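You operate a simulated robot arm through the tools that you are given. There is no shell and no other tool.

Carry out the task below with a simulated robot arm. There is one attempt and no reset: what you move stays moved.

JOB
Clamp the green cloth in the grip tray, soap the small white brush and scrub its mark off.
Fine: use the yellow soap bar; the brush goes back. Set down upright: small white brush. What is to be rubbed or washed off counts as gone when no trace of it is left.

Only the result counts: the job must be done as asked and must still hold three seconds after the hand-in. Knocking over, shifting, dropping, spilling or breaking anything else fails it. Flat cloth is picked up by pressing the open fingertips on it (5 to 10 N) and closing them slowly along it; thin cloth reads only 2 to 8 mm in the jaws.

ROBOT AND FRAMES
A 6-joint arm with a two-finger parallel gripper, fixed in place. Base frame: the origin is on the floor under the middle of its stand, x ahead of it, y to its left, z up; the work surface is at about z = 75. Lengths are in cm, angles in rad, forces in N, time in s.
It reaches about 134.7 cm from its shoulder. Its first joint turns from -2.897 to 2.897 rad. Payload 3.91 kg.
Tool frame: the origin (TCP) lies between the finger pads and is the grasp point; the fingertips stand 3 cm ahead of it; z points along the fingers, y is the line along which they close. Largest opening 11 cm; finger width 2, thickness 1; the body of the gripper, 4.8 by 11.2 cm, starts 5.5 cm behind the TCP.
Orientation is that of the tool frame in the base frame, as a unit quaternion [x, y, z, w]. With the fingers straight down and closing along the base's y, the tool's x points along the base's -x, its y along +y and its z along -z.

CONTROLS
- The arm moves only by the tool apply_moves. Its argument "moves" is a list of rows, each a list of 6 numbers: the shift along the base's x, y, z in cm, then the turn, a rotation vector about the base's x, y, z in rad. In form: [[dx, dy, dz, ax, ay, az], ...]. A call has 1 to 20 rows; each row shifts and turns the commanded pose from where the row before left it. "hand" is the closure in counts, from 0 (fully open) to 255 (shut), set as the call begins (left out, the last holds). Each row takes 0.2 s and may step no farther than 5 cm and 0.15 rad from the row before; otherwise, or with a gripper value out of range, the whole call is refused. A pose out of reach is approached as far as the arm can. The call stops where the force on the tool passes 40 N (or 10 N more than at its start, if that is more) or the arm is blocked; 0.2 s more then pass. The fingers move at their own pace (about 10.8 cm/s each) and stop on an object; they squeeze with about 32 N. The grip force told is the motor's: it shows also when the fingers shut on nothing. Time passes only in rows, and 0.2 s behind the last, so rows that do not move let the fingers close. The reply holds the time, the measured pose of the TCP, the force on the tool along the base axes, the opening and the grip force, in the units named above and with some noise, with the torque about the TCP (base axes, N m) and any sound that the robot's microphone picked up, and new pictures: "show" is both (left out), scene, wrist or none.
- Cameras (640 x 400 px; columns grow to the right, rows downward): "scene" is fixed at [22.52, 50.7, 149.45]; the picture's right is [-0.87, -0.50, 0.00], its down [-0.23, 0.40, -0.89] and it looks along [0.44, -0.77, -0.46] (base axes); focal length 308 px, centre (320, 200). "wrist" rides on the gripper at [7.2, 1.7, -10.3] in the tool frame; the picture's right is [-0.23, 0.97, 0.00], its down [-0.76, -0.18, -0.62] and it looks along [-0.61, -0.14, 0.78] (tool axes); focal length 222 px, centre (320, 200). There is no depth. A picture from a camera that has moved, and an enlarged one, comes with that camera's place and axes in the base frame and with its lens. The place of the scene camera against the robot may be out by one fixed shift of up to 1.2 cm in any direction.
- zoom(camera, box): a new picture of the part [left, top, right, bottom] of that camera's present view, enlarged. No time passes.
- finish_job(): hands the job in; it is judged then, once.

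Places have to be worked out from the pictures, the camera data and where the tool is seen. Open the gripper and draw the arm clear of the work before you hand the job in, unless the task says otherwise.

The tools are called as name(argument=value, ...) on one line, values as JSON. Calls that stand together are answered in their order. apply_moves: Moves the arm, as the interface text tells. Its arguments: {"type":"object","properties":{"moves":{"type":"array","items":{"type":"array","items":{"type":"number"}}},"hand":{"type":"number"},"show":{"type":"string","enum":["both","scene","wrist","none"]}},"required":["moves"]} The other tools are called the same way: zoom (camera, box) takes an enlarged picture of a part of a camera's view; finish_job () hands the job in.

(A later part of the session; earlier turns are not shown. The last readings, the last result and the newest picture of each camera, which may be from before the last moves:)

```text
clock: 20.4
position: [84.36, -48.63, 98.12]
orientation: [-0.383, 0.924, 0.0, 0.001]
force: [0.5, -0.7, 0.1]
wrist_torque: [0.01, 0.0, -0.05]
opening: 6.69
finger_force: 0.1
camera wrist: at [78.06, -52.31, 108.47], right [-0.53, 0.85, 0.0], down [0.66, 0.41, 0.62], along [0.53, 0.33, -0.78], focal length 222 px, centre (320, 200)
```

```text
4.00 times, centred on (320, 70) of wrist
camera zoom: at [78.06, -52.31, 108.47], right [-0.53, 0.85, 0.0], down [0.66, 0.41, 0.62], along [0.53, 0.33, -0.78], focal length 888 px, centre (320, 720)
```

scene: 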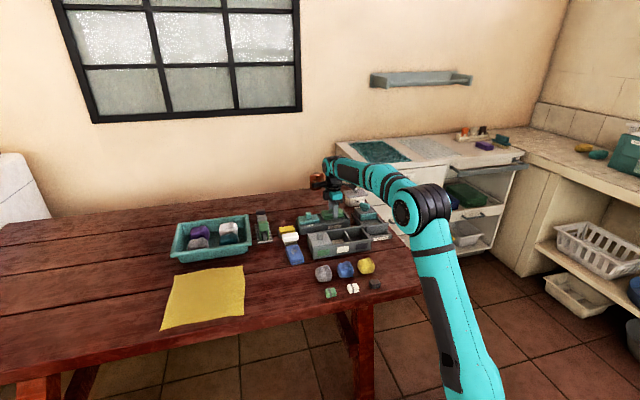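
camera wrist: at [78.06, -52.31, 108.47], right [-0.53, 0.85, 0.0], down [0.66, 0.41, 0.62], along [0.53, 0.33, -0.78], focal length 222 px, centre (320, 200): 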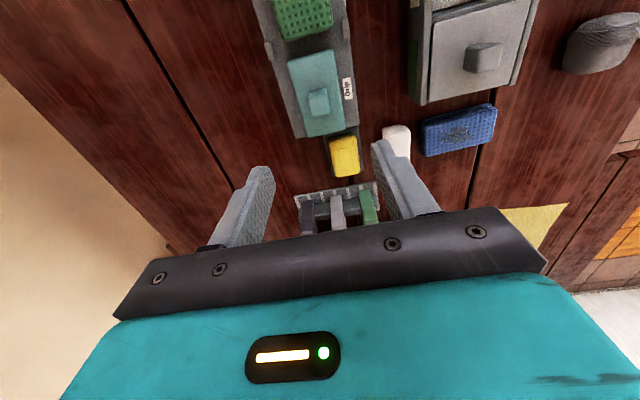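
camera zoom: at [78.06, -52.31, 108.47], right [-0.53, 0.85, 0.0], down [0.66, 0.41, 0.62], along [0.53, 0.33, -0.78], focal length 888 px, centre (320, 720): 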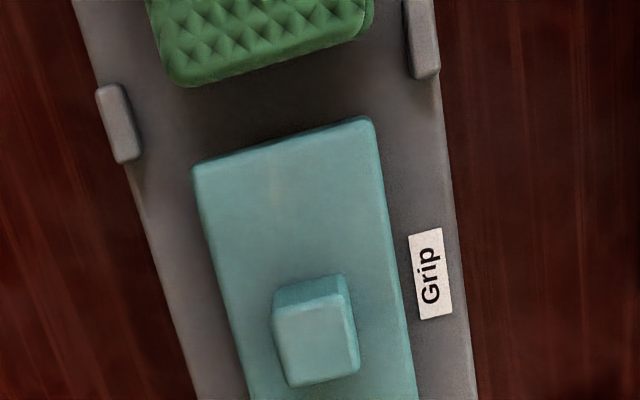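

The knob's top centre is at about (84.25, -48.57, 82.95), about 2.1 cm wide, right below the TCP. I narrow the fingers to about 4.5 cm and come down around it to z = 84.

apply_moves(moves=[[0, 0, 0, 0, 0, 0], [0, 0, -4.5, 0, 0, 0], [0, 0, -4.5, 0, 0, 0], [0, 0, -3, 0, 0, 0], [0, 0, 0, 0, 0, 0]], hand=150, show="wrist")

zoom(camera="wrist", box=[200, 20, 440, 170])

```text
clock: 21.6
position: [84.38, -48.6, 86.07]
orientation: [-0.383, 0.924, 0.0, 0.0]
force: [-0.6, -0.8, -0.2]
wrist_torque: [-0.03, 0.0, -0.03]
opening: 4.55
finger_force: 0.2
camera wrist: at [77.97, -52.39, 96.4], right [-0.53, 0.85, 0.0], down [0.66, 0.41, 0.62], along [0.53, 0.33, -0.78], focal length 222 px, centre (320, 200)
```

wrist: 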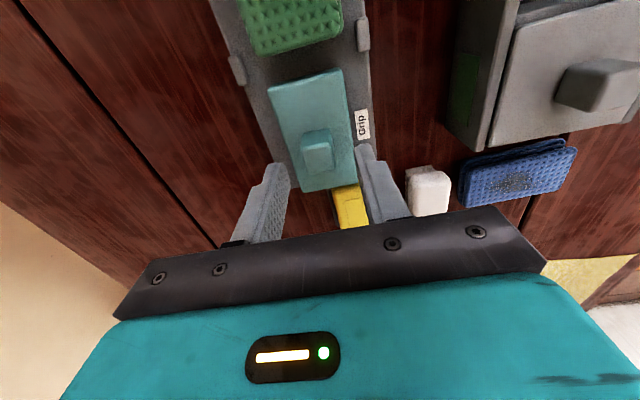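

```text
2.67 times, centred on (320, 95) of wrist
camera zoom: at [77.97, -52.39, 96.4], right [-0.53, 0.85, 0.0], down [0.66, 0.41, 0.62], along [0.53, 0.33, -0.78], focal length 592 px, centre (320, 480)
```

zoom: 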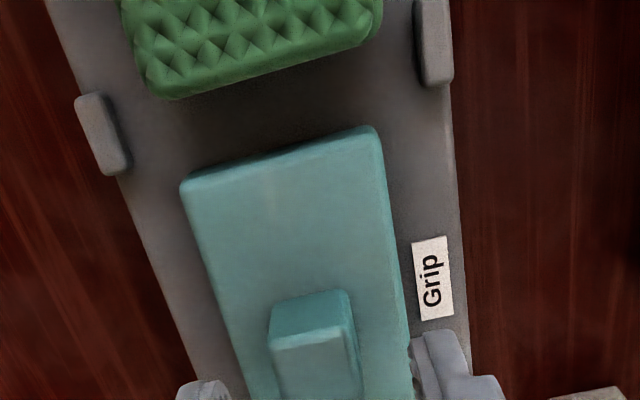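

The knob is centred between the fingers. I go down 2 cm more and close on it.

apply_moves(moves=[[0, 0, -1.2, 0, 0, 0], [0, 0, -0.8, 0, 0, 0], [0, 0, 0, 0, 0, 0]], show="none")

apply_moves(moves=[[0, 0, 0, 0, 0, 0], [0, 0, 0, 0, 0, 0], [0, 0, 0, 0, 0, 0]], hand=255, show="wrist")

```text
clock: 22.4
position: [84.3, -48.56, 83.98]
orientation: [-0.383, 0.924, 0.0, 0.0]
force: [-0.6, -0.1, 0.5]
wrist_torque: [0.02, 0.0, 0.01]
opening: 4.5
finger_force: 0.1
```

```text
clock: 23.2
position: [84.39, -48.53, 84.04]
orientation: [-0.383, 0.924, 0.0, 0.0]
force: [10.9, -9.6, 2.4]
wrist_torque: [-0.11, -0.38, 0.06]
opening: 2.17
finger_force: 45.4
camera wrist: at [78.0, -52.41, 94.44], right [-0.53, 0.85, 0.0], down [0.66, 0.41, 0.62], along [0.53, 0.33, -0.78], focal length 222 px, centre (320, 200)
```

wrist: 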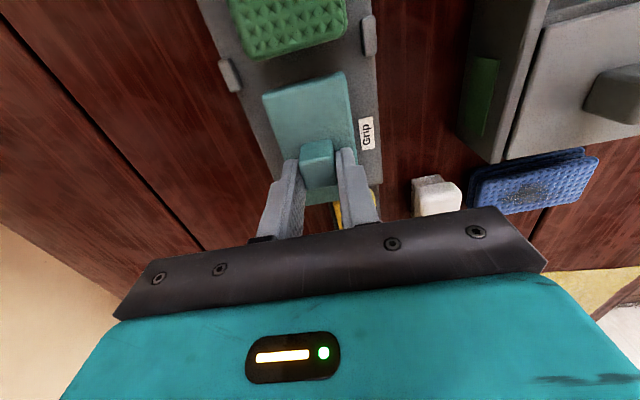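

The knob is held at 2.17 cm, with about 14 N of side load across the tray, so I shift 0.14 cm to relieve it and begin sliding the jaw toward the cloth in small steps.

apply_moves(moves=[[0.1, -0.1, 0, 0, 0, 0], [0, 0, 0, 0, 0, 0]], show="none")

apply_moves(moves=[[-0.2, -0.2, 0, 0, 0, 0], [-0.2, -0.2, 0, 0, 0, 0], [-0.2, -0.2, 0, 0, 0, 0], [0, 0, 0, 0, 0, 0]], show="wrist")

```text
clock: 23.8
position: [84.35, -48.57, 84.04]
orientation: [-0.382, 0.924, 0.001, 0.0]
force: [-8.6, 3.9, -1.5]
wrist_torque: [0.28, 0.03, -0.07]
opening: 2.2
finger_force: 44.8
```

```text
clock: 24.8
position: [83.75, -49.25, 83.99]
orientation: [-0.382, 0.924, 0.0, 0.0]
force: [-18.0, 18.1, -8.5]
wrist_torque: [0.97, -0.4, 0.0]
opening: 2.18
finger_force: 45.3
camera wrist: at [77.42, -53.02, 94.45], right [-0.53, 0.85, 0.0], down [0.67, 0.41, 0.62], along [0.53, 0.33, -0.78], focal length 222 px, centre (320, 200)
```

wrist: 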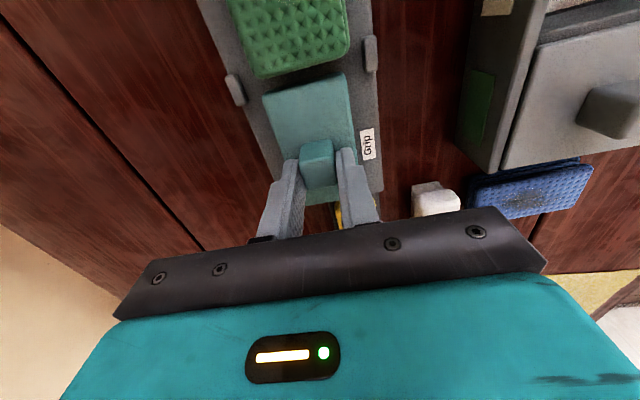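

The jaw slid along with little force in its own direction, but the side load is now 25 N the other way. I correct sideways by 0.15 cm and continue in smaller steps.

apply_moves(moves=[[-0.1, 0.1, 0, 0, 0, 0], [0, 0, 0, 0, 0, 0]], show="none")

apply_moves(moves=[[-0.15, -0.13, 0.02, 0, 0, 0], [-0.15, -0.13, 0.02, 0, 0, 0], [0, 0, 0, 0, 0, 0]], show="wrist")

```text
clock: 25.4
position: [83.65, -49.15, 84.01]
orientation: [-0.383, 0.924, 0.0, 0.0]
force: [-5.6, 4.4, -10.6]
wrist_torque: [-0.37, 0.3, 0.1]
opening: 2.18
finger_force: 45.0
```

```text
clock: 26.2
position: [83.51, -49.64, 84.1]
orientation: [-0.382, 0.924, 0.0, 0.0]
force: [10.9, -4.9, -8.6]
wrist_torque: [-0.22, -0.23, 0.28]
opening: 2.18
finger_force: 45.2
camera wrist: at [77.18, -53.23, 94.44], right [-0.53, 0.85, 0.0], down [0.66, 0.41, 0.62], along [0.53, 0.33, -0.78], focal length 222 px, centre (320, 200)
```

wrist: 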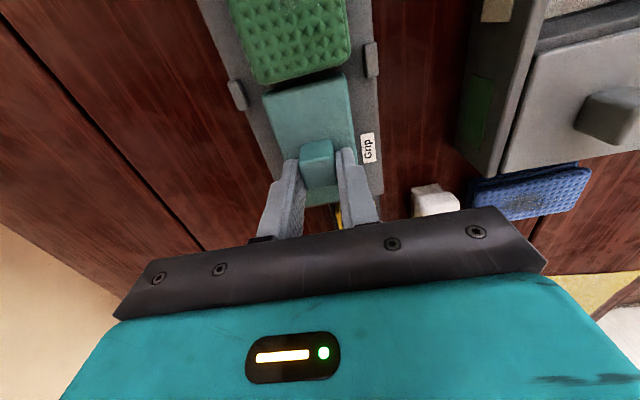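

Side load is small now and the jaw is nearly at the cloth. I keep sliding in 0.2 cm steps watching for the resistance to rise.

apply_moves(moves=[[-0.1, -0.2, -0.04, 0, 0, 0], [-0.15, -0.15, 0, 0, 0, 0], [0, 0, 0, 0, 0, 0]], show="wrist")

zoom(camera="wrist", box=[200, 0, 440, 150])

```text
clock: 27.0
position: [83.16, -49.67, 84.14]
orientation: [-0.383, 0.924, 0.0, -0.001]
force: [6.8, -5.1, -2.9]
wrist_torque: [0.16, -0.27, 0.15]
opening: 2.16
finger_force: 45.2
camera wrist: at [76.86, -53.56, 94.44], right [-0.53, 0.85, 0.0], down [0.66, 0.41, 0.62], along [0.53, 0.33, -0.78], focal length 222 px, centre (320, 200)
```

wrist: 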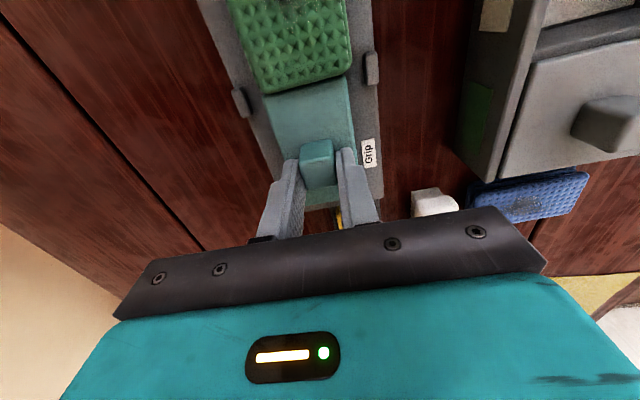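

```text
2.67 times, centred on (320, 75) of wrist
camera zoom: at [76.86, -53.56, 94.44], right [-0.53, 0.85, 0.0], down [0.66, 0.41, 0.62], along [0.53, 0.33, -0.78], focal length 592 px, centre (320, 533)
```

zoom: 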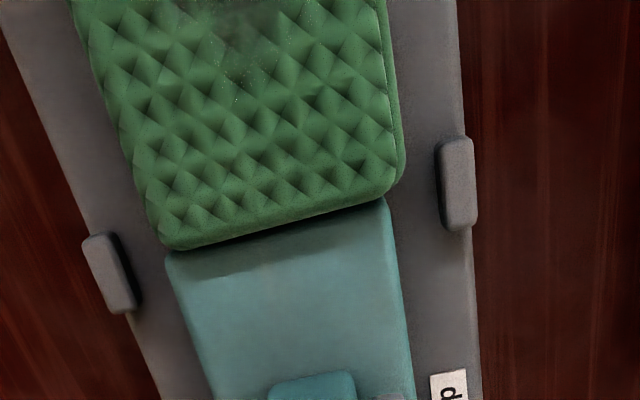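

The jaw is about to touch the cloth and the resistance is still low; I go on in small steps.

apply_moves(moves=[[-0.11, -0.19, 0, 0, 0, 0], [-0.15, -0.15, 0, 0, 0, 0], [0, 0, 0, 0, 0, 0]], show="none")

apply_moves(moves=[[-0.15, -0.15, 0, 0, 0, 0], [-0.15, -0.15, 0, 0, 0, 0], [0, 0, 0, 0, 0, 0]], show="wrist")

zoom(camera="wrist", box=[200, 0, 440, 150])

zoom(camera="scene", box=[300, 180, 380, 230])

```text
clock: 27.8
position: [82.9, -49.98, 84.04]
orientation: [-0.383, 0.924, 0.0, 0.0]
force: [-3.9, 4.7, -1.3]
wrist_torque: [0.24, -0.06, 0.05]
opening: 2.19
finger_force: 45.2
```

```text
clock: 28.6
position: [82.6, -50.3, 84.02]
orientation: [-0.382, 0.924, 0.0, 0.0]
force: [-0.6, 4.0, -0.7]
wrist_torque: [-0.18, 0.09, -0.04]
opening: 2.16
finger_force: 44.3
camera wrist: at [76.32, -54.1, 94.45], right [-0.53, 0.85, 0.0], down [0.66, 0.41, 0.62], along [0.53, 0.33, -0.78], focal length 222 px, centre (320, 200)
```

wrist: 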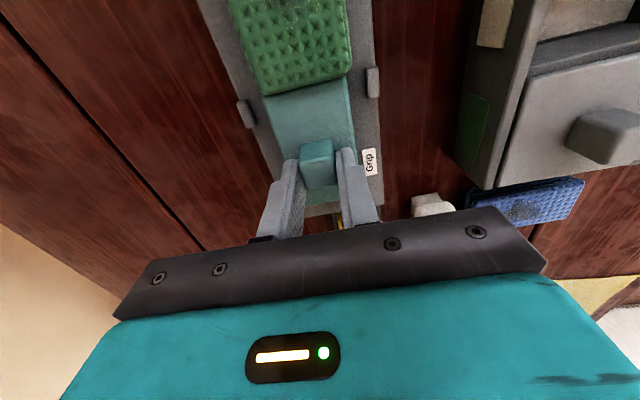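

```text
2.67 times, centred on (320, 75) of wrist
camera zoom: at [76.32, -54.1, 94.45], right [-0.53, 0.85, 0.0], down [0.66, 0.41, 0.62], along [0.53, 0.33, -0.78], focal length 592 px, centre (320, 533)
```

zoom: 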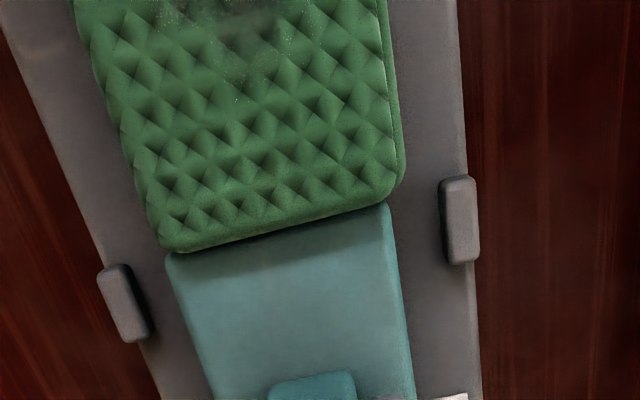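

```text
8.00 times, centred on (340, 205) of scene
camera zoom: at [22.52, 50.7, 149.45], right [-0.87, -0.5, 0.0], down [-0.23, 0.4, -0.89], along [0.44, -0.77, -0.46], focal length 2468 px, centre (160, 160)
```

zoom: 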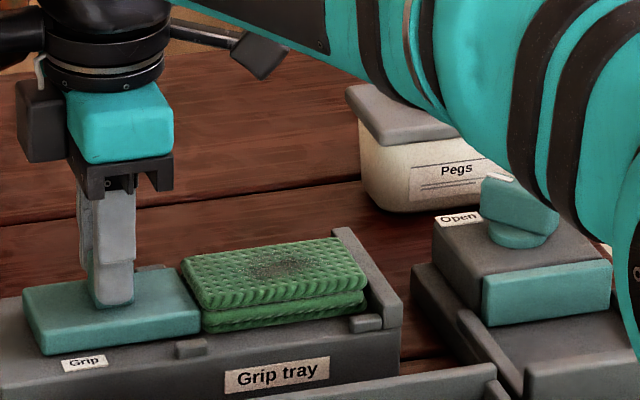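

The jaw is now pushing the cloth toward the end wall, with about half a centimetre left. I continue in 0.2 cm steps.

apply_moves(moves=[[-0.15, -0.14, 0, 0, 0, 0], [-0.15, -0.15, 0, 0, 0, 0], [0, 0, 0, 0, 0, 0]], show="none")

apply_moves(moves=[[-0.15, -0.15, 0, 0, 0, 0], [0, 0, 0, 0, 0, 0]], show="wrist")

zoom(camera="scene", box=[300, 180, 380, 230])

```text
clock: 29.4
position: [82.38, -50.5, 83.96]
orientation: [-0.382, 0.924, 0.001, 0.0]
force: [29.1, 21.4, 1.4]
wrist_torque: [0.4, -0.62, 0.12]
opening: 2.18
finger_force: 45.6
```

```text
clock: 30.0
position: [82.19, -50.72, 84.02]
orientation: [-0.383, 0.924, -0.001, 0.0]
force: [24.0, 18.8, -0.6]
wrist_torque: [0.79, -0.87, 0.04]
opening: 2.18
finger_force: 44.7
camera wrist: at [75.89, -54.53, 94.42], right [-0.53, 0.85, 0.0], down [0.67, 0.41, 0.62], along [0.53, 0.33, -0.78], focal length 222 px, centre (320, 200)
```

wrist: 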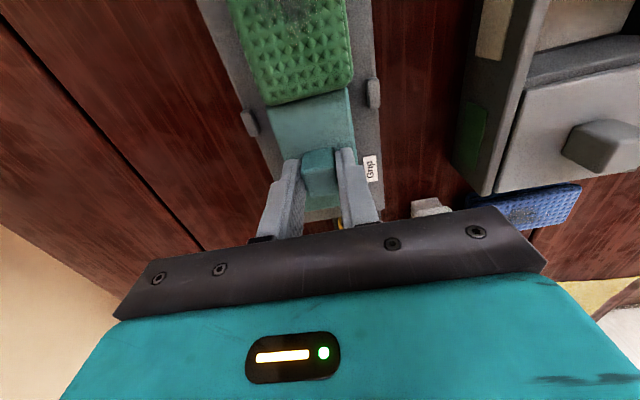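

```text
8.00 times, centred on (340, 205) of scene
camera zoom: at [22.52, 50.7, 149.45], right [-0.87, -0.5, 0.0], down [-0.23, 0.4, -0.89], along [0.44, -0.77, -0.46], focal length 2468 px, centre (160, 160)
```

zoom: 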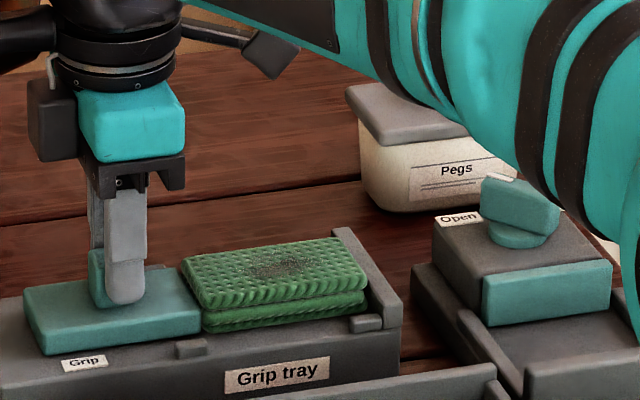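

The resistance rose to 36 N and the fingers slipped slightly on the knob, so the cloth is pinched between jaw and wall. I release the knob and check whether the jaw stays.

apply_moves(moves=[[0, 0, 0, 0, 0, 0], [0, 0, 0, 0, 0, 0], [0, 0, 0, 0, 0, 0]], hand=160, show="none")

apply_moves(moves=[[0, 0, 3, 0, 0, 0], [0, 0, 4.5, 0, 0, 0], [-1.5, -1.5, 4.5, 0, 0, 0], [-1.5, -1.5, 2, 0, 0, 0], [0, 0, 0, 0, 0, 0]], show="wrist")

zoom(camera="wrist", box=[220, 20, 460, 170])

zoom(camera="scene", box=[300, 180, 380, 230])

```text
clock: 30.8
position: [82.0, -50.81, 84.02]
orientation: [-0.383, 0.924, 0.0, 0.0]
force: [-0.2, 0.2, -0.7]
wrist_torque: [0.03, 0.0, -0.03]
opening: 4.08
finger_force: 0.0
```

```text
clock: 32.0
position: [79.2, -53.75, 98.27]
orientation: [-0.383, 0.924, 0.0, 0.0]
force: [-0.5, 0.1, 0.4]
wrist_torque: [0.02, 0.04, -0.03]
opening: 4.11
finger_force: 0.0
camera wrist: at [72.86, -57.52, 108.6], right [-0.53, 0.85, 0.0], down [0.66, 0.41, 0.62], along [0.53, 0.33, -0.78], focal length 222 px, centre (320, 200)
```

wrist: 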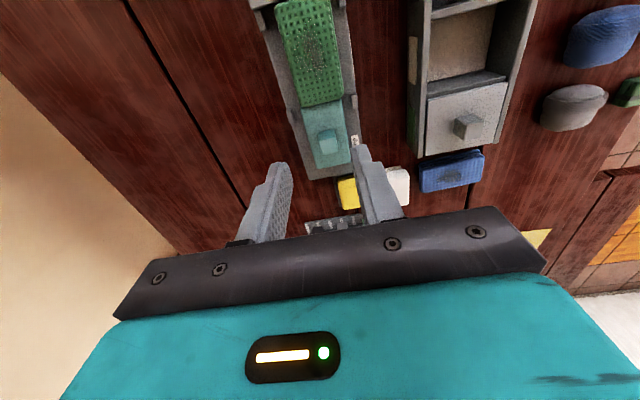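

```text
2.67 times, centred on (340, 95) of wrist
camera zoom: at [72.86, -57.52, 108.6], right [-0.53, 0.85, 0.0], down [0.66, 0.41, 0.62], along [0.53, 0.33, -0.78], focal length 592 px, centre (267, 480)
```

zoom: 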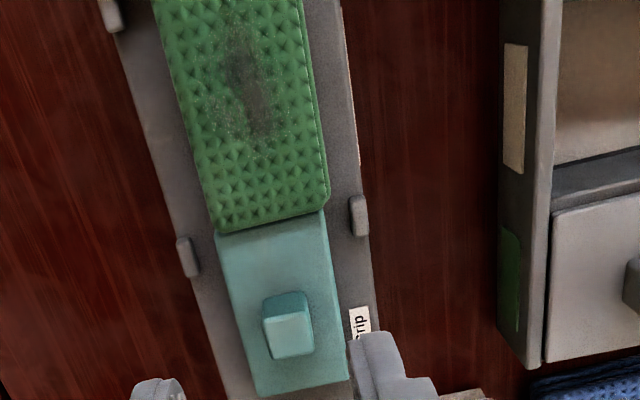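

```text
8.00 times, centred on (340, 205) of scene
camera zoom: at [22.52, 50.7, 149.45], right [-0.87, -0.5, 0.0], down [-0.23, 0.4, -0.89], along [0.44, -0.77, -0.46], focal length 2468 px, centre (160, 160)
```

zoom: 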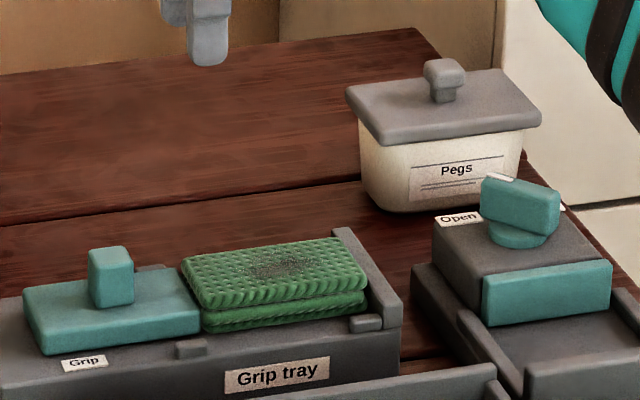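

The jaw stayed in place against the cloth. I check the other end at the wall with a small move back.

apply_moves(moves=[[-3, -3, 0, 0, 0, 0], [-1.5, -1.5, 0, 0, 0, 0], [0, 0, 0, 0, 0, 0]], show="none")

zoom(camera="wrist", box=[220, 20, 460, 170])

```text
clock: 32.8
position: [74.69, -58.31, 98.12]
orientation: [-0.383, 0.924, 0.0, 0.0]
force: [-0.5, -0.5, -0.3]
wrist_torque: [0.0, 0.01, 0.01]
opening: 4.09
finger_force: 0.2
```

```text
2.67 times, centred on (340, 95) of wrist
camera zoom: at [68.4, -62.12, 108.47], right [-0.53, 0.85, 0.0], down [0.66, 0.41, 0.62], along [0.53, 0.33, -0.78], focal length 592 px, centre (267, 480)
```

zoom: 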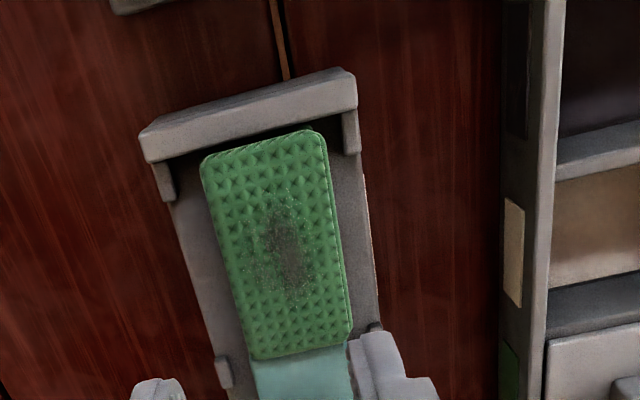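

The cloth reaches within a few millimetres of the wall with its lower layers, and the jaw is tight against it; the tray itself has not moved. Now I go over the white brush, at about (84.6, -35.0), with the same gripper yaw so the fingers close across its short side.

apply_moves(moves=[[1.643, 3.873, 0, 0, 0, 0], [1.643, 3.873, 0, 0, 0, 0], [1.643, 3.873, 0, 0, 0, 0], [1.643, 3.873, 0, 0, 0, 0], [1.643, 3.873, 0, 0, 0, 0], [1.643, 3.873, 0, 0, 0, 0], [0, 0, 0, 0, 0, 0]], hand=146, show="wrist")

zoom(camera="wrist", box=[220, 10, 460, 160])

```text
clock: 34.4
position: [84.48, -35.03, 98.09]
orientation: [-0.383, 0.924, 0.0, 0.0]
force: [0.4, -0.9, -0.1]
wrist_torque: [-0.01, -0.01, -0.01]
opening: 4.7
finger_force: 0.1
camera wrist: at [78.18, -38.88, 108.46], right [-0.53, 0.85, 0.0], down [0.66, 0.41, 0.62], along [0.53, 0.33, -0.78], focal length 222 px, centre (320, 200)
```

wrist: 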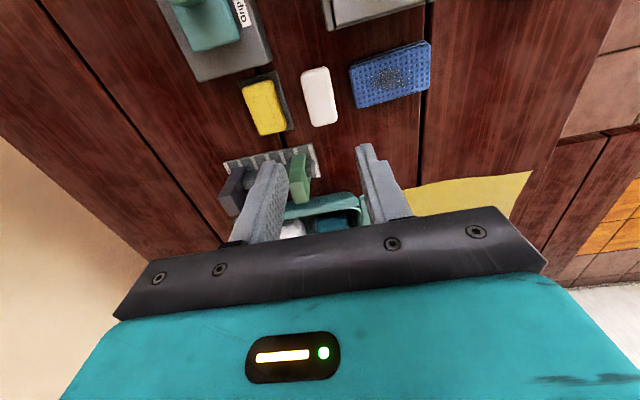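

```text
2.67 times, centred on (340, 85) of wrist
camera zoom: at [78.18, -38.88, 108.46], right [-0.53, 0.85, 0.0], down [0.66, 0.41, 0.62], along [0.53, 0.33, -0.78], focal length 592 px, centre (267, 507)
```

zoom: 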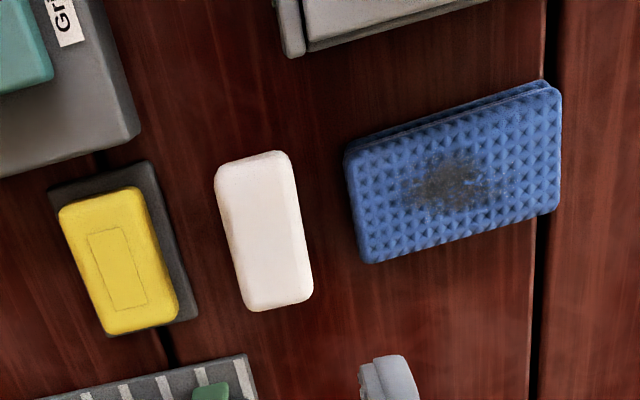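

The brush top centre is at about (84.5, -35.1), z ≈ 78.4, long side along the tray direction; the soap is at about (89.6, -40.4). I descend around the brush, stopping first at z ≈ 84 to check.

apply_moves(moves=[[0, -0.05, -4.7, 0, 0, 0], [0, 0, -4.7, 0, 0, 0], [0, 0, -4.7, 0, 0, 0], [0, 0, 0, 0, 0, 0]], show="wrist")

zoom(camera="wrist", box=[200, 40, 440, 190])

zoom(camera="scene", box=[250, 200, 330, 250])

```text
clock: 35.4
position: [84.51, -35.25, 83.89]
orientation: [-0.383, 0.924, -0.001, 0.0]
force: [-0.3, 0.0, 0.4]
wrist_torque: [0.01, 0.0, -0.01]
opening: 4.7
finger_force: 0.1
camera wrist: at [78.23, -39.0, 94.3], right [-0.53, 0.85, 0.0], down [0.66, 0.41, 0.62], along [0.53, 0.33, -0.78], focal length 222 px, centre (320, 200)
```

wrist: 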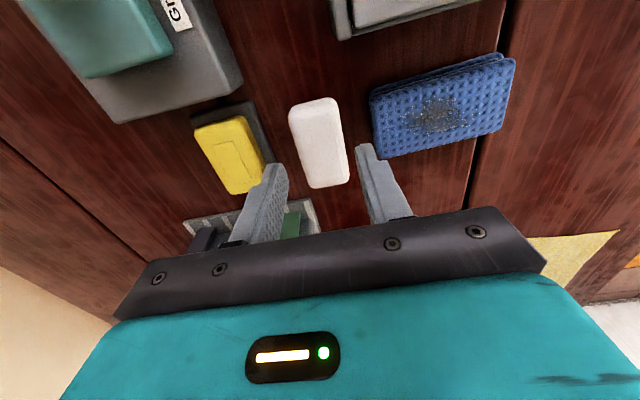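

```text
2.67 times, centred on (320, 115) of wrist
camera zoom: at [78.23, -39.0, 94.3], right [-0.53, 0.85, 0.0], down [0.66, 0.41, 0.62], along [0.53, 0.33, -0.78], focal length 592 px, centre (320, 427)
```

zoom: 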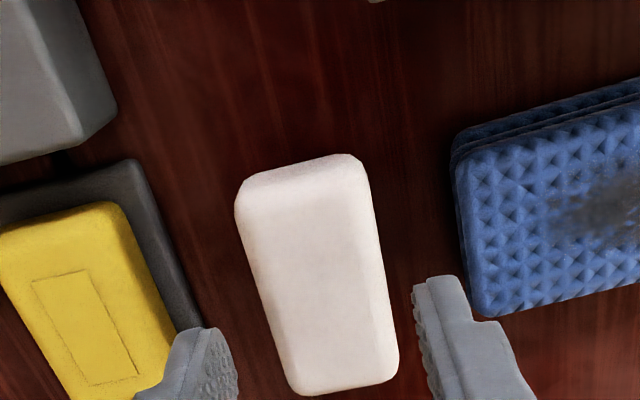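

```text
8.00 times, centred on (290, 225) of scene
camera zoom: at [22.52, 50.7, 149.45], right [-0.87, -0.5, 0.0], down [-0.23, 0.4, -0.89], along [0.44, -0.77, -0.46], focal length 2468 px, centre (560, 0)
```

zoom: 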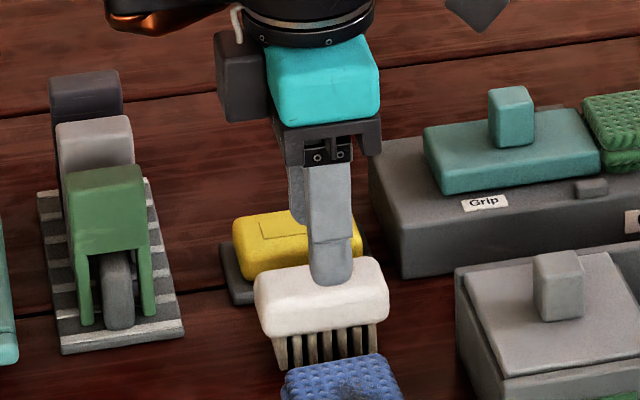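

The brush is centred between the fingers, with clear space on both sides. I go down to z ≈ 79.3 so the tips hold its body above the bristles, then close.

apply_moves(moves=[[0, 0, -2.5, 0, 0, 0], [0, 0, -1.5, 0, 0, 0], [0, 0, -0.6, 0, 0, 0], [0, 0, 0, 0, 0, 0]], show="none")

zoom(camera="scene", box=[250, 205, 330, 255])

zoom(camera="wrist", box=[200, 40, 440, 190])

```text
clock: 36.4
position: [84.51, -35.15, 79.33]
orientation: [-0.383, 0.924, 0.001, 0.0]
force: [-1.2, -0.1, 0.2]
wrist_torque: [-0.03, -0.01, -0.01]
opening: 4.69
finger_force: 0.0
```

```text
8.00 times, centred on (290, 230) of scene
camera zoom: at [22.52, 50.7, 149.45], right [-0.87, -0.5, 0.0], down [-0.23, 0.4, -0.89], along [0.44, -0.77, -0.46], focal length 2468 px, centre (560, -40)
```

zoom: 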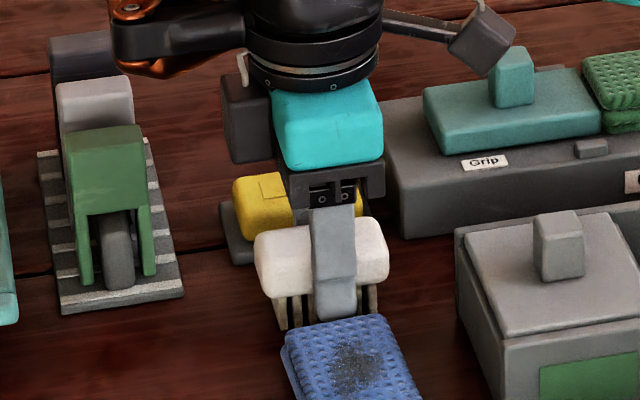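

```text
2.67 times, centred on (320, 115) of wrist
camera zoom: at [78.17, -38.95, 89.73], right [-0.53, 0.85, 0.0], down [0.66, 0.41, 0.62], along [0.53, 0.33, -0.78], focal length 592 px, centre (320, 427)
```

zoom: 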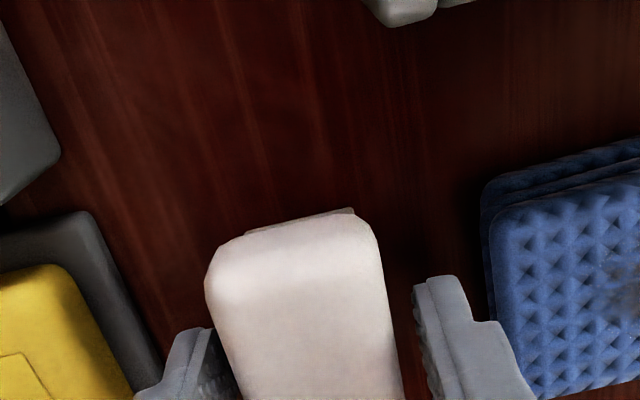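

The fingers straddle the brush body. I raise 0.2 cm to keep the tips off the bristles, then close.

apply_moves(moves=[[0, 0, 0.2, 0, 0, 0], [0, 0, 0, 0, 0, 0]], show="none")

apply_moves(moves=[[0, 0, 0, 0, 0, 0], [0, 0, 0, 0, 0, 0], [0, 0, 0, 0, 0, 0]], hand=255, show="wrist")

zoom(camera="wrist", box=[200, 40, 440, 190])

```text
clock: 37.0
position: [84.47, -35.08, 79.68]
orientation: [-0.383, 0.924, 0.0, 0.0]
force: [-0.4, -0.3, -0.2]
wrist_torque: [-0.01, 0.0, 0.01]
opening: 4.7
finger_force: 0.0
```

```text
clock: 37.8
position: [84.45, -35.13, 79.47]
orientation: [-0.383, 0.924, 0.0, 0.0]
force: [-0.2, 0.7, -0.6]
wrist_torque: [-0.02, 0.01, 0.01]
opening: 3.51
finger_force: 32.2
camera wrist: at [78.18, -38.93, 89.95], right [-0.53, 0.85, 0.0], down [0.66, 0.41, 0.62], along [0.53, 0.33, -0.78], focal length 222 px, centre (320, 200)
```

wrist: 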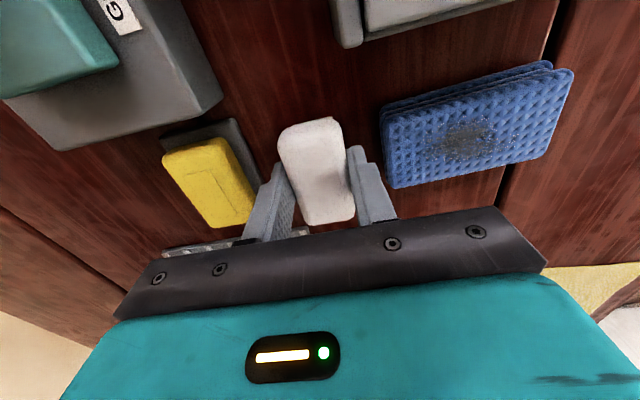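

```text
2.67 times, centred on (320, 115) of wrist
camera zoom: at [78.18, -38.93, 89.95], right [-0.53, 0.85, 0.0], down [0.66, 0.41, 0.62], along [0.53, 0.33, -0.78], focal length 592 px, centre (320, 427)
```

zoom: 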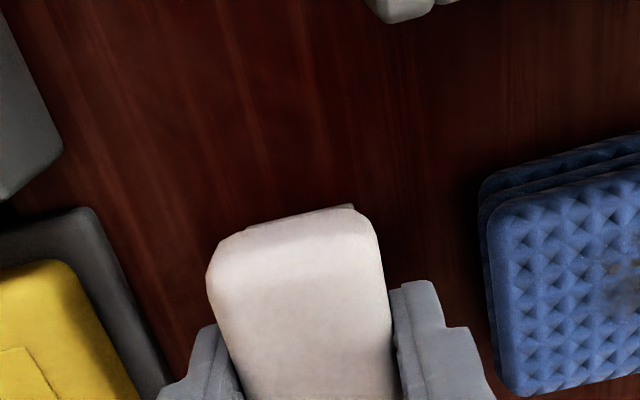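

The brush is held at 3.51 cm with 32 N; its bristle tips are 4.5 cm below the TCP. I lift it and carry it above the soap at about (89.65, -40.35).

apply_moves(moves=[[0, 0, 2, 0, 0, 0], [0, 0, 3, 0, 0, 0], [0, 0, 1, 0, 0, 0], [1.7, -1.75, 0, 0, 0, 0], [1.7, -1.75, 0, 0, 0, 0], [1.75, -1.75, 0, 0, 0, 0], [0, 0, 0, 0, 0, 0]], show="both")

zoom(camera="scene", box=[250, 200, 330, 250])

zoom(camera="wrist", box=[200, 40, 440, 190])

```text
clock: 39.4
position: [89.73, -40.34, 85.6]
orientation: [-0.383, 0.924, 0.0, 0.0]
force: [0.2, -0.1, -1.0]
wrist_torque: [0.0, -0.01, 0.0]
opening: 3.51
finger_force: 31.9
camera wrist: at [83.37, -44.11, 95.95], right [-0.53, 0.85, 0.0], down [0.66, 0.41, 0.62], along [0.53, 0.33, -0.78], focal length 222 px, centre (320, 200)
```

scene: 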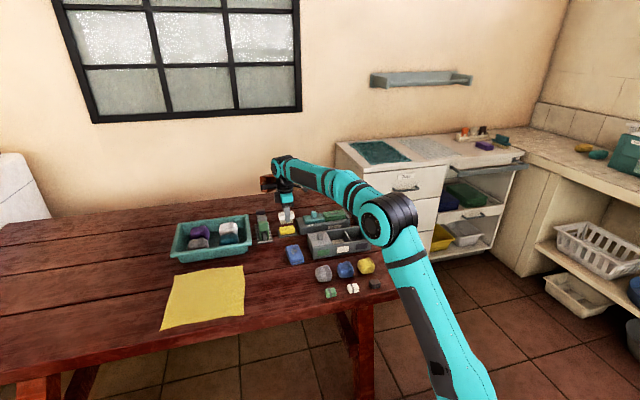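
wrist: 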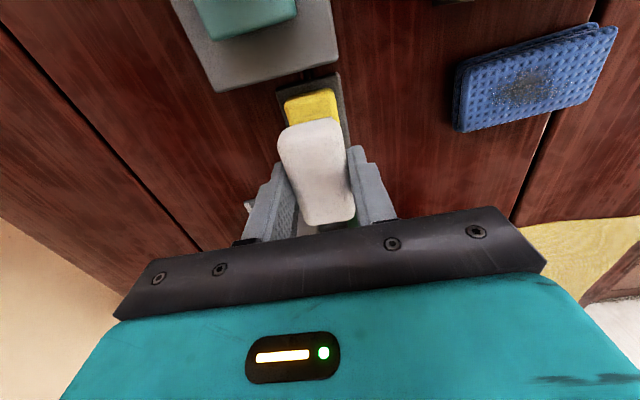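

```text
8.00 times, centred on (290, 225) of scene
camera zoom: at [22.52, 50.7, 149.45], right [-0.87, -0.5, 0.0], down [-0.23, 0.4, -0.89], along [0.44, -0.77, -0.46], focal length 2468 px, centre (560, 0)
```

zoom: 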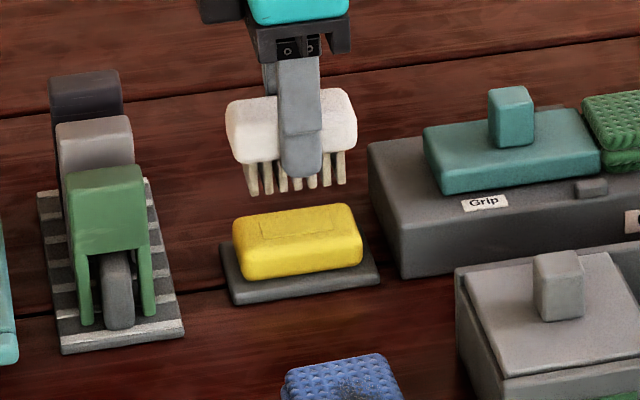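

```text
2.67 times, centred on (320, 115) of wrist
camera zoom: at [83.37, -44.11, 95.95], right [-0.53, 0.85, 0.0], down [0.66, 0.41, 0.62], along [0.53, 0.33, -0.78], focal length 592 px, centre (320, 427)
```

zoom: 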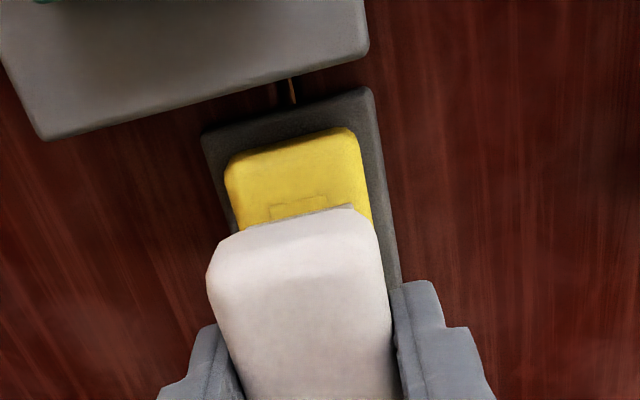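

The brush hangs squarely over the soap. I lower to just above it, then step down gently for contact.

apply_moves(moves=[[0, 0, -1.5, 0, 0, 0], [0, 0, -1.1, 0, 0, 0], [0, 0, 0, 0, 0, 0]], show="none")

zoom(camera="scene", box=[250, 200, 330, 250])

apply_moves(moves=[[0, 0, -0.15, 0, 0, 0], [0, 0, -0.15, 0, 0, 0], [0, 0, 0, 0, 0, 0]], show="none")

```text
clock: 40.2
position: [89.72, -40.39, 82.89]
orientation: [-0.383, 0.924, 0.0, 0.0]
force: [-0.3, -0.6, 0.0]
wrist_torque: [0.04, 0.01, 0.0]
opening: 3.52
finger_force: 32.0
```

```text
8.00 times, centred on (290, 225) of scene
camera zoom: at [22.52, 50.7, 149.45], right [-0.87, -0.5, 0.0], down [-0.23, 0.4, -0.89], along [0.44, -0.77, -0.46], focal length 2468 px, centre (560, 0)
```

zoom: 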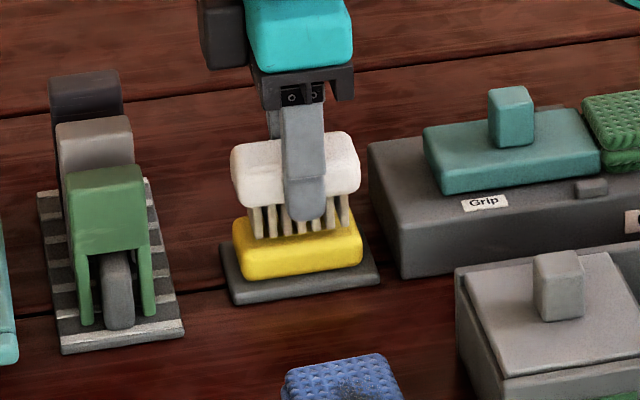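

```text
clock: 41.0
position: [89.55, -40.31, 82.68]
orientation: [-0.383, 0.924, 0.0, 0.0]
force: [1.2, -0.3, 0.6]
wrist_torque: [0.0, 0.01, -0.01]
opening: 3.52
finger_force: 32.0
```

No contact yet at z ≈ 82.6; I keep stepping down 0.1 cm at a time.

apply_moves(moves=[[0, 0, -0.1, 0, 0, 0], [0, 0, -0.1, 0, 0, 0], [0, 0, 0, 0, 0, 0]], show="none")

apply_moves(moves=[[0, 0, -0.1, 0, 0, 0], [0, 0, 0, 0, 0, 0]], show="none")

```text
clock: 41.8
position: [89.69, -40.29, 82.55]
orientation: [-0.383, 0.924, 0.0, 0.0]
force: [-0.5, -0.7, -1.0]
wrist_torque: [0.0, -0.02, 0.05]
opening: 3.5
finger_force: 32.1
```

```text
clock: 42.4
position: [89.63, -40.38, 82.41]
orientation: [-0.383, 0.924, -0.001, 0.0]
force: [-0.3, -0.4, -1.0]
wrist_torque: [0.02, 0.01, -0.01]
opening: 3.5
finger_force: 32.3
```

Still free; more 0.1 cm steps.

apply_moves(moves=[[0, 0, -0.1, 0, 0, 0], [0, 0, 0, 0, 0, 0]], show="none")

apply_moves(moves=[[0, 0, -0.1, 0, 0, 0], [0, 0, 0, 0, 0, 0]], show="none")

zoom(camera="scene", box=[250, 200, 330, 250])

```text
clock: 43.0
position: [89.42, -40.29, 82.34]
orientation: [-0.383, 0.924, -0.001, 0.0]
force: [-0.1, -1.0, 6.5]
wrist_torque: [-0.07, 0.01, 0.01]
opening: 3.53
finger_force: 32.0
```

```text
clock: 43.6
position: [89.66, -40.4, 82.36]
orientation: [-0.383, 0.924, -0.001, 0.001]
force: [3.0, -1.8, 16.4]
wrist_torque: [-0.1, -0.05, -0.01]
opening: 3.51
finger_force: 32.5
```

```text
8.00 times, centred on (290, 225) of scene
camera zoom: at [22.52, 50.7, 149.45], right [-0.87, -0.5, 0.0], down [-0.23, 0.4, -0.89], along [0.44, -0.77, -0.46], focal length 2468 px, centre (560, 0)
```

zoom: 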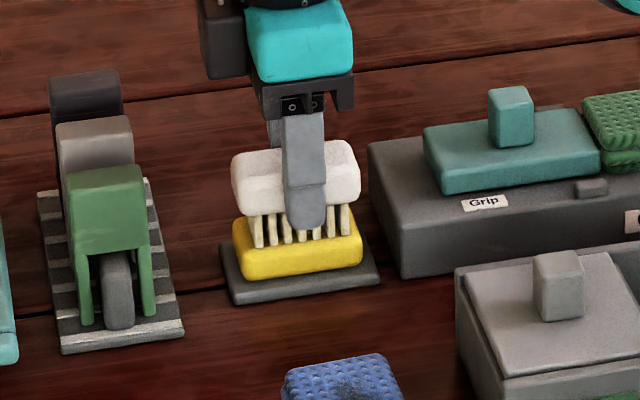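

Bristles are on the soap at 16 N; I back off 0.1 cm to about 6 N and make one small stroke along the bar to see whether it stays put.

apply_moves(moves=[[0, 0, 0.1, 0, 0, 0], [0.3, 0.3, 0, 0, 0, 0], [0.3, 0.3, 0, 0, 0, 0], [-0.3, -0.3, 0, 0, 0, 0], [-0.3, -0.3, 0, 0, 0, 0], [0, 0, 0, 0, 0, 0]], show="none")

zoom(camera="scene", box=[250, 200, 330, 250])

```text
clock: 45.0
position: [89.67, -40.28, 82.39]
orientation: [-0.382, 0.924, -0.001, 0.0]
force: [1.5, 4.4, 14.4]
wrist_torque: [0.2, -0.1, 0.0]
opening: 3.51
finger_force: 32.0
```

```text
8.00 times, centred on (290, 225) of scene
camera zoom: at [22.52, 50.7, 149.45], right [-0.87, -0.5, 0.0], down [-0.23, 0.4, -0.89], along [0.44, -0.77, -0.46], focal length 2468 px, centre (560, 0)
```

zoom: 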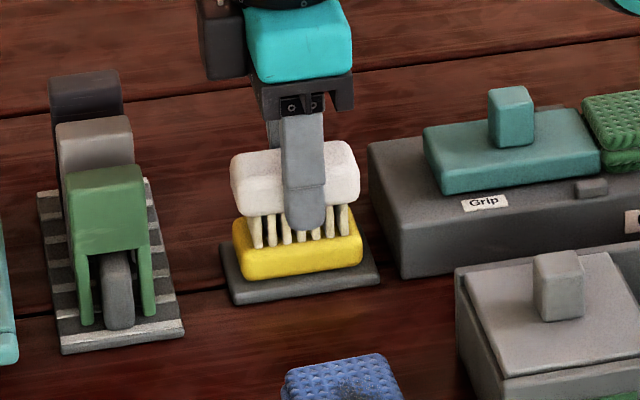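

The soap and dish did not move. I rub several longer strokes along the bar.

apply_moves(moves=[[0.4, 0.4, 0, 0, 0, 0], [0.4, 0.4, 0, 0, 0, 0], [-0.4, -0.4, 0, 0, 0, 0], [-0.4, -0.4, 0, 0, 0, 0], [-0.4, -0.4, 0, 0, 0, 0], [-0.4, -0.4, 0, 0, 0, 0], [0.4, 0.4, 0, 0, 0, 0], [0.4, 0.4, 0, 0, 0, 0], [0.4, 0.4, 0, 0, 0, 0], [0.4, 0.4, 0, 0, 0, 0], [-0.4, -0.4, 0, 0, 0, 0], [-0.4, -0.4, 0, 0, 0, 0], [-0.4, -0.4, 0, 0, 0, 0], [-0.4, -0.4, 0, 0, 0, 0], [0.4, 0.4, 0, 0, 0, 0], [0.4, 0.4, 0, 0, 0, 0], [0, 0, 0, 0, 0, 0]], show="none")

zoom(camera="scene", box=[250, 200, 330, 250])

zoom(camera="wrist", box=[200, 40, 440, 190])

```text
clock: 48.6
position: [89.5, -40.5, 82.4]
orientation: [-0.384, 0.923, 0.0, 0.0]
force: [-2.9, -4.7, 14.1]
wrist_torque: [-0.19, 0.16, -0.02]
opening: 3.54
finger_force: 31.9
```

```text
8.00 times, centred on (290, 225) of scene
camera zoom: at [22.52, 50.7, 149.45], right [-0.87, -0.5, 0.0], down [-0.23, 0.4, -0.89], along [0.44, -0.77, -0.46], focal length 2468 px, centre (560, 0)
```

zoom: 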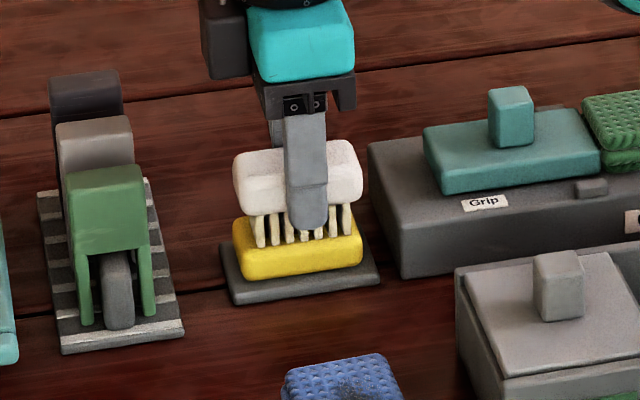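

```text
2.67 times, centred on (320, 115) of wrist
camera zoom: at [83.23, -44.22, 92.7], right [-0.53, 0.85, 0.0], down [0.66, 0.41, 0.62], along [0.53, 0.33, -0.78], focal length 592 px, centre (320, 427)
```

zoom: 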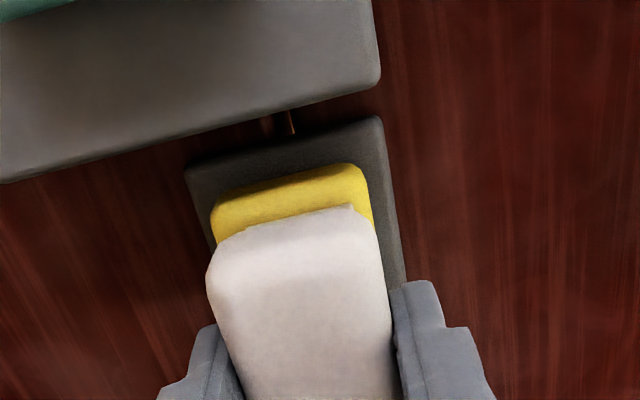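

Brush and soap are both still in place. I lift the brush and look for soap on the bristles.

apply_moves(moves=[[0, 0, 1.5, 0, 0, 0], [0, 0, 3, 0, 0, 0], [0, 0, 3, 0, 0, 0], [0, 0, 0, 0, 0, 0]], show="none")

zoom(camera="scene", box=[265, 190, 313, 220])

zoom(camera="scene", box=[260, 200, 340, 250])

```text
clock: 49.6
position: [89.65, -40.39, 89.72]
orientation: [-0.383, 0.924, 0.0, 0.0]
force: [-0.2, 0.6, -0.6]
wrist_torque: [-0.01, -0.02, 0.0]
opening: 3.5
finger_force: 32.4
```

```text
13.33 times, centred on (289, 205) of scene
camera zoom: at [22.52, 50.7, 149.45], right [-0.87, -0.5, 0.0], down [-0.23, 0.4, -0.89], along [0.44, -0.77, -0.46], focal length 4112 px, centre (733, 133)
```

zoom: 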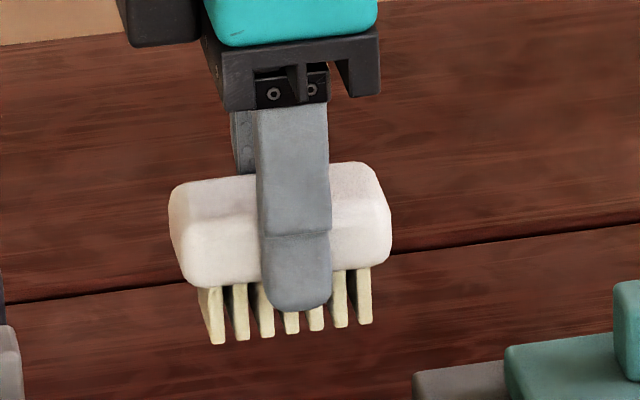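

```text
8.00 times, centred on (300, 225) of scene
camera zoom: at [22.52, 50.7, 149.45], right [-0.87, -0.5, 0.0], down [-0.23, 0.4, -0.89], along [0.44, -0.77, -0.46], focal length 2468 px, centre (480, 0)
```

zoom: 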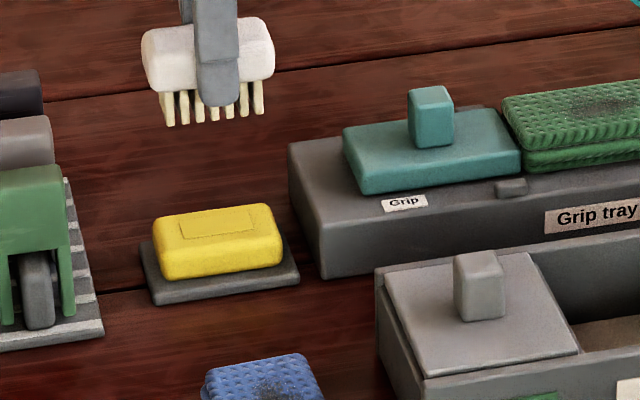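

The bristles now look pale yellow, so the brush is soaped, and soap and dish are where they were. I carry the brush over the cloth's mark, at about (75.6, -56.8).

apply_moves(moves=[[-2.814, -3.278, 0, 0, 0, 0], [-2.814, -3.278, 0, 0, 0, 0], [-2.814, -3.278, 0, 0, 0, 0], [-2.814, -3.278, 0, 0, 0, 0], [-2.814, -3.278, 0, 0, 0, 0], [0, 0, 0, 0, 0, 0]], show="wrist")

zoom(camera="wrist", box=[200, 40, 440, 190])

zoom(camera="scene", box=[300, 175, 380, 225])

```text
clock: 51.0
position: [75.56, -56.59, 89.85]
orientation: [-0.383, 0.924, -0.001, 0.0]
force: [0.9, 0.6, -1.4]
wrist_torque: [0.01, -0.03, 0.01]
opening: 3.53
finger_force: 32.3
camera wrist: at [69.22, -60.45, 100.19], right [-0.53, 0.85, 0.0], down [0.66, 0.41, 0.62], along [0.53, 0.33, -0.78], focal length 222 px, centre (320, 200)
```

wrist: 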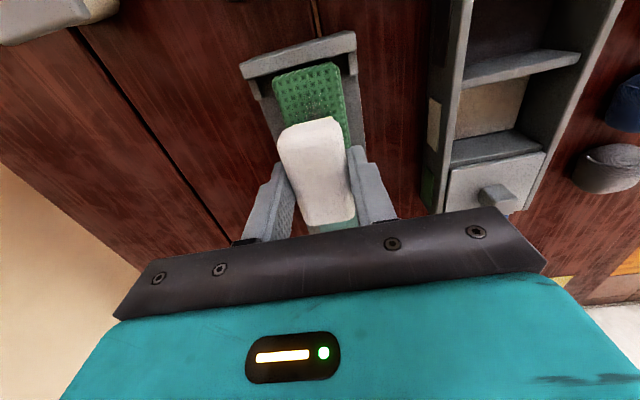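

```text
2.67 times, centred on (320, 115) of wrist
camera zoom: at [69.22, -60.45, 100.19], right [-0.53, 0.85, 0.0], down [0.66, 0.41, 0.62], along [0.53, 0.33, -0.78], focal length 592 px, centre (320, 427)
```

zoom: 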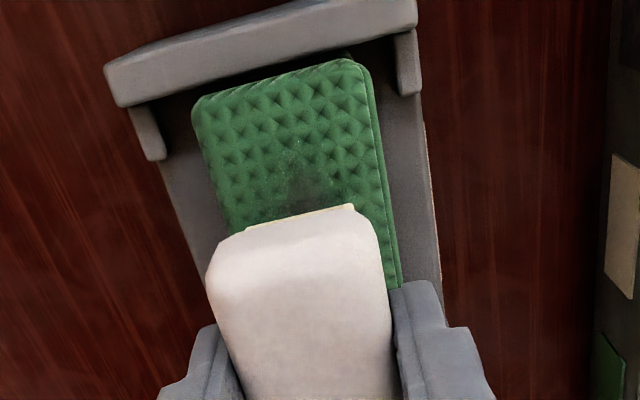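

```text
8.00 times, centred on (340, 200) of scene
camera zoom: at [22.52, 50.7, 149.45], right [-0.87, -0.5, 0.0], down [-0.23, 0.4, -0.89], along [0.44, -0.77, -0.46], focal length 2468 px, centre (160, 200)
```

zoom: 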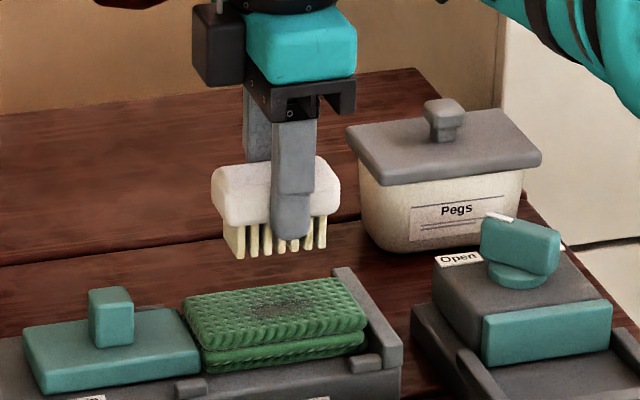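

The soaped bristles are above the mark. I lower to about 0.6 cm above the cloth and then step down to a light contact.

apply_moves(moves=[[0, 0, -2, 0, 0, 0], [0, 0, -1.7, 0, 0, 0], [0, 0, -0.2, 0, 0, 0], [0, 0, -0.1, 0, 0, 0], [0, 0, 0, 0, 0, 0]], show="none")

apply_moves(moves=[[0, 0, -0.1, 0, 0, 0], [0, 0, -0.1, 0, 0, 0], [0, 0, 0, 0, 0, 0]], show="none")

```text
clock: 52.2
position: [75.59, -56.69, 85.82]
orientation: [-0.382, 0.924, 0.0, 0.0]
force: [-0.3, -0.1, -0.1]
wrist_torque: [0.01, 0.01, 0.01]
opening: 3.53
finger_force: 32.4
```

```text
clock: 53.0
position: [75.58, -56.74, 85.51]
orientation: [-0.382, 0.924, 0.0, -0.001]
force: [0.5, 0.0, 0.0]
wrist_torque: [-0.01, 0.0, 0.01]
opening: 3.52
finger_force: 32.0
```

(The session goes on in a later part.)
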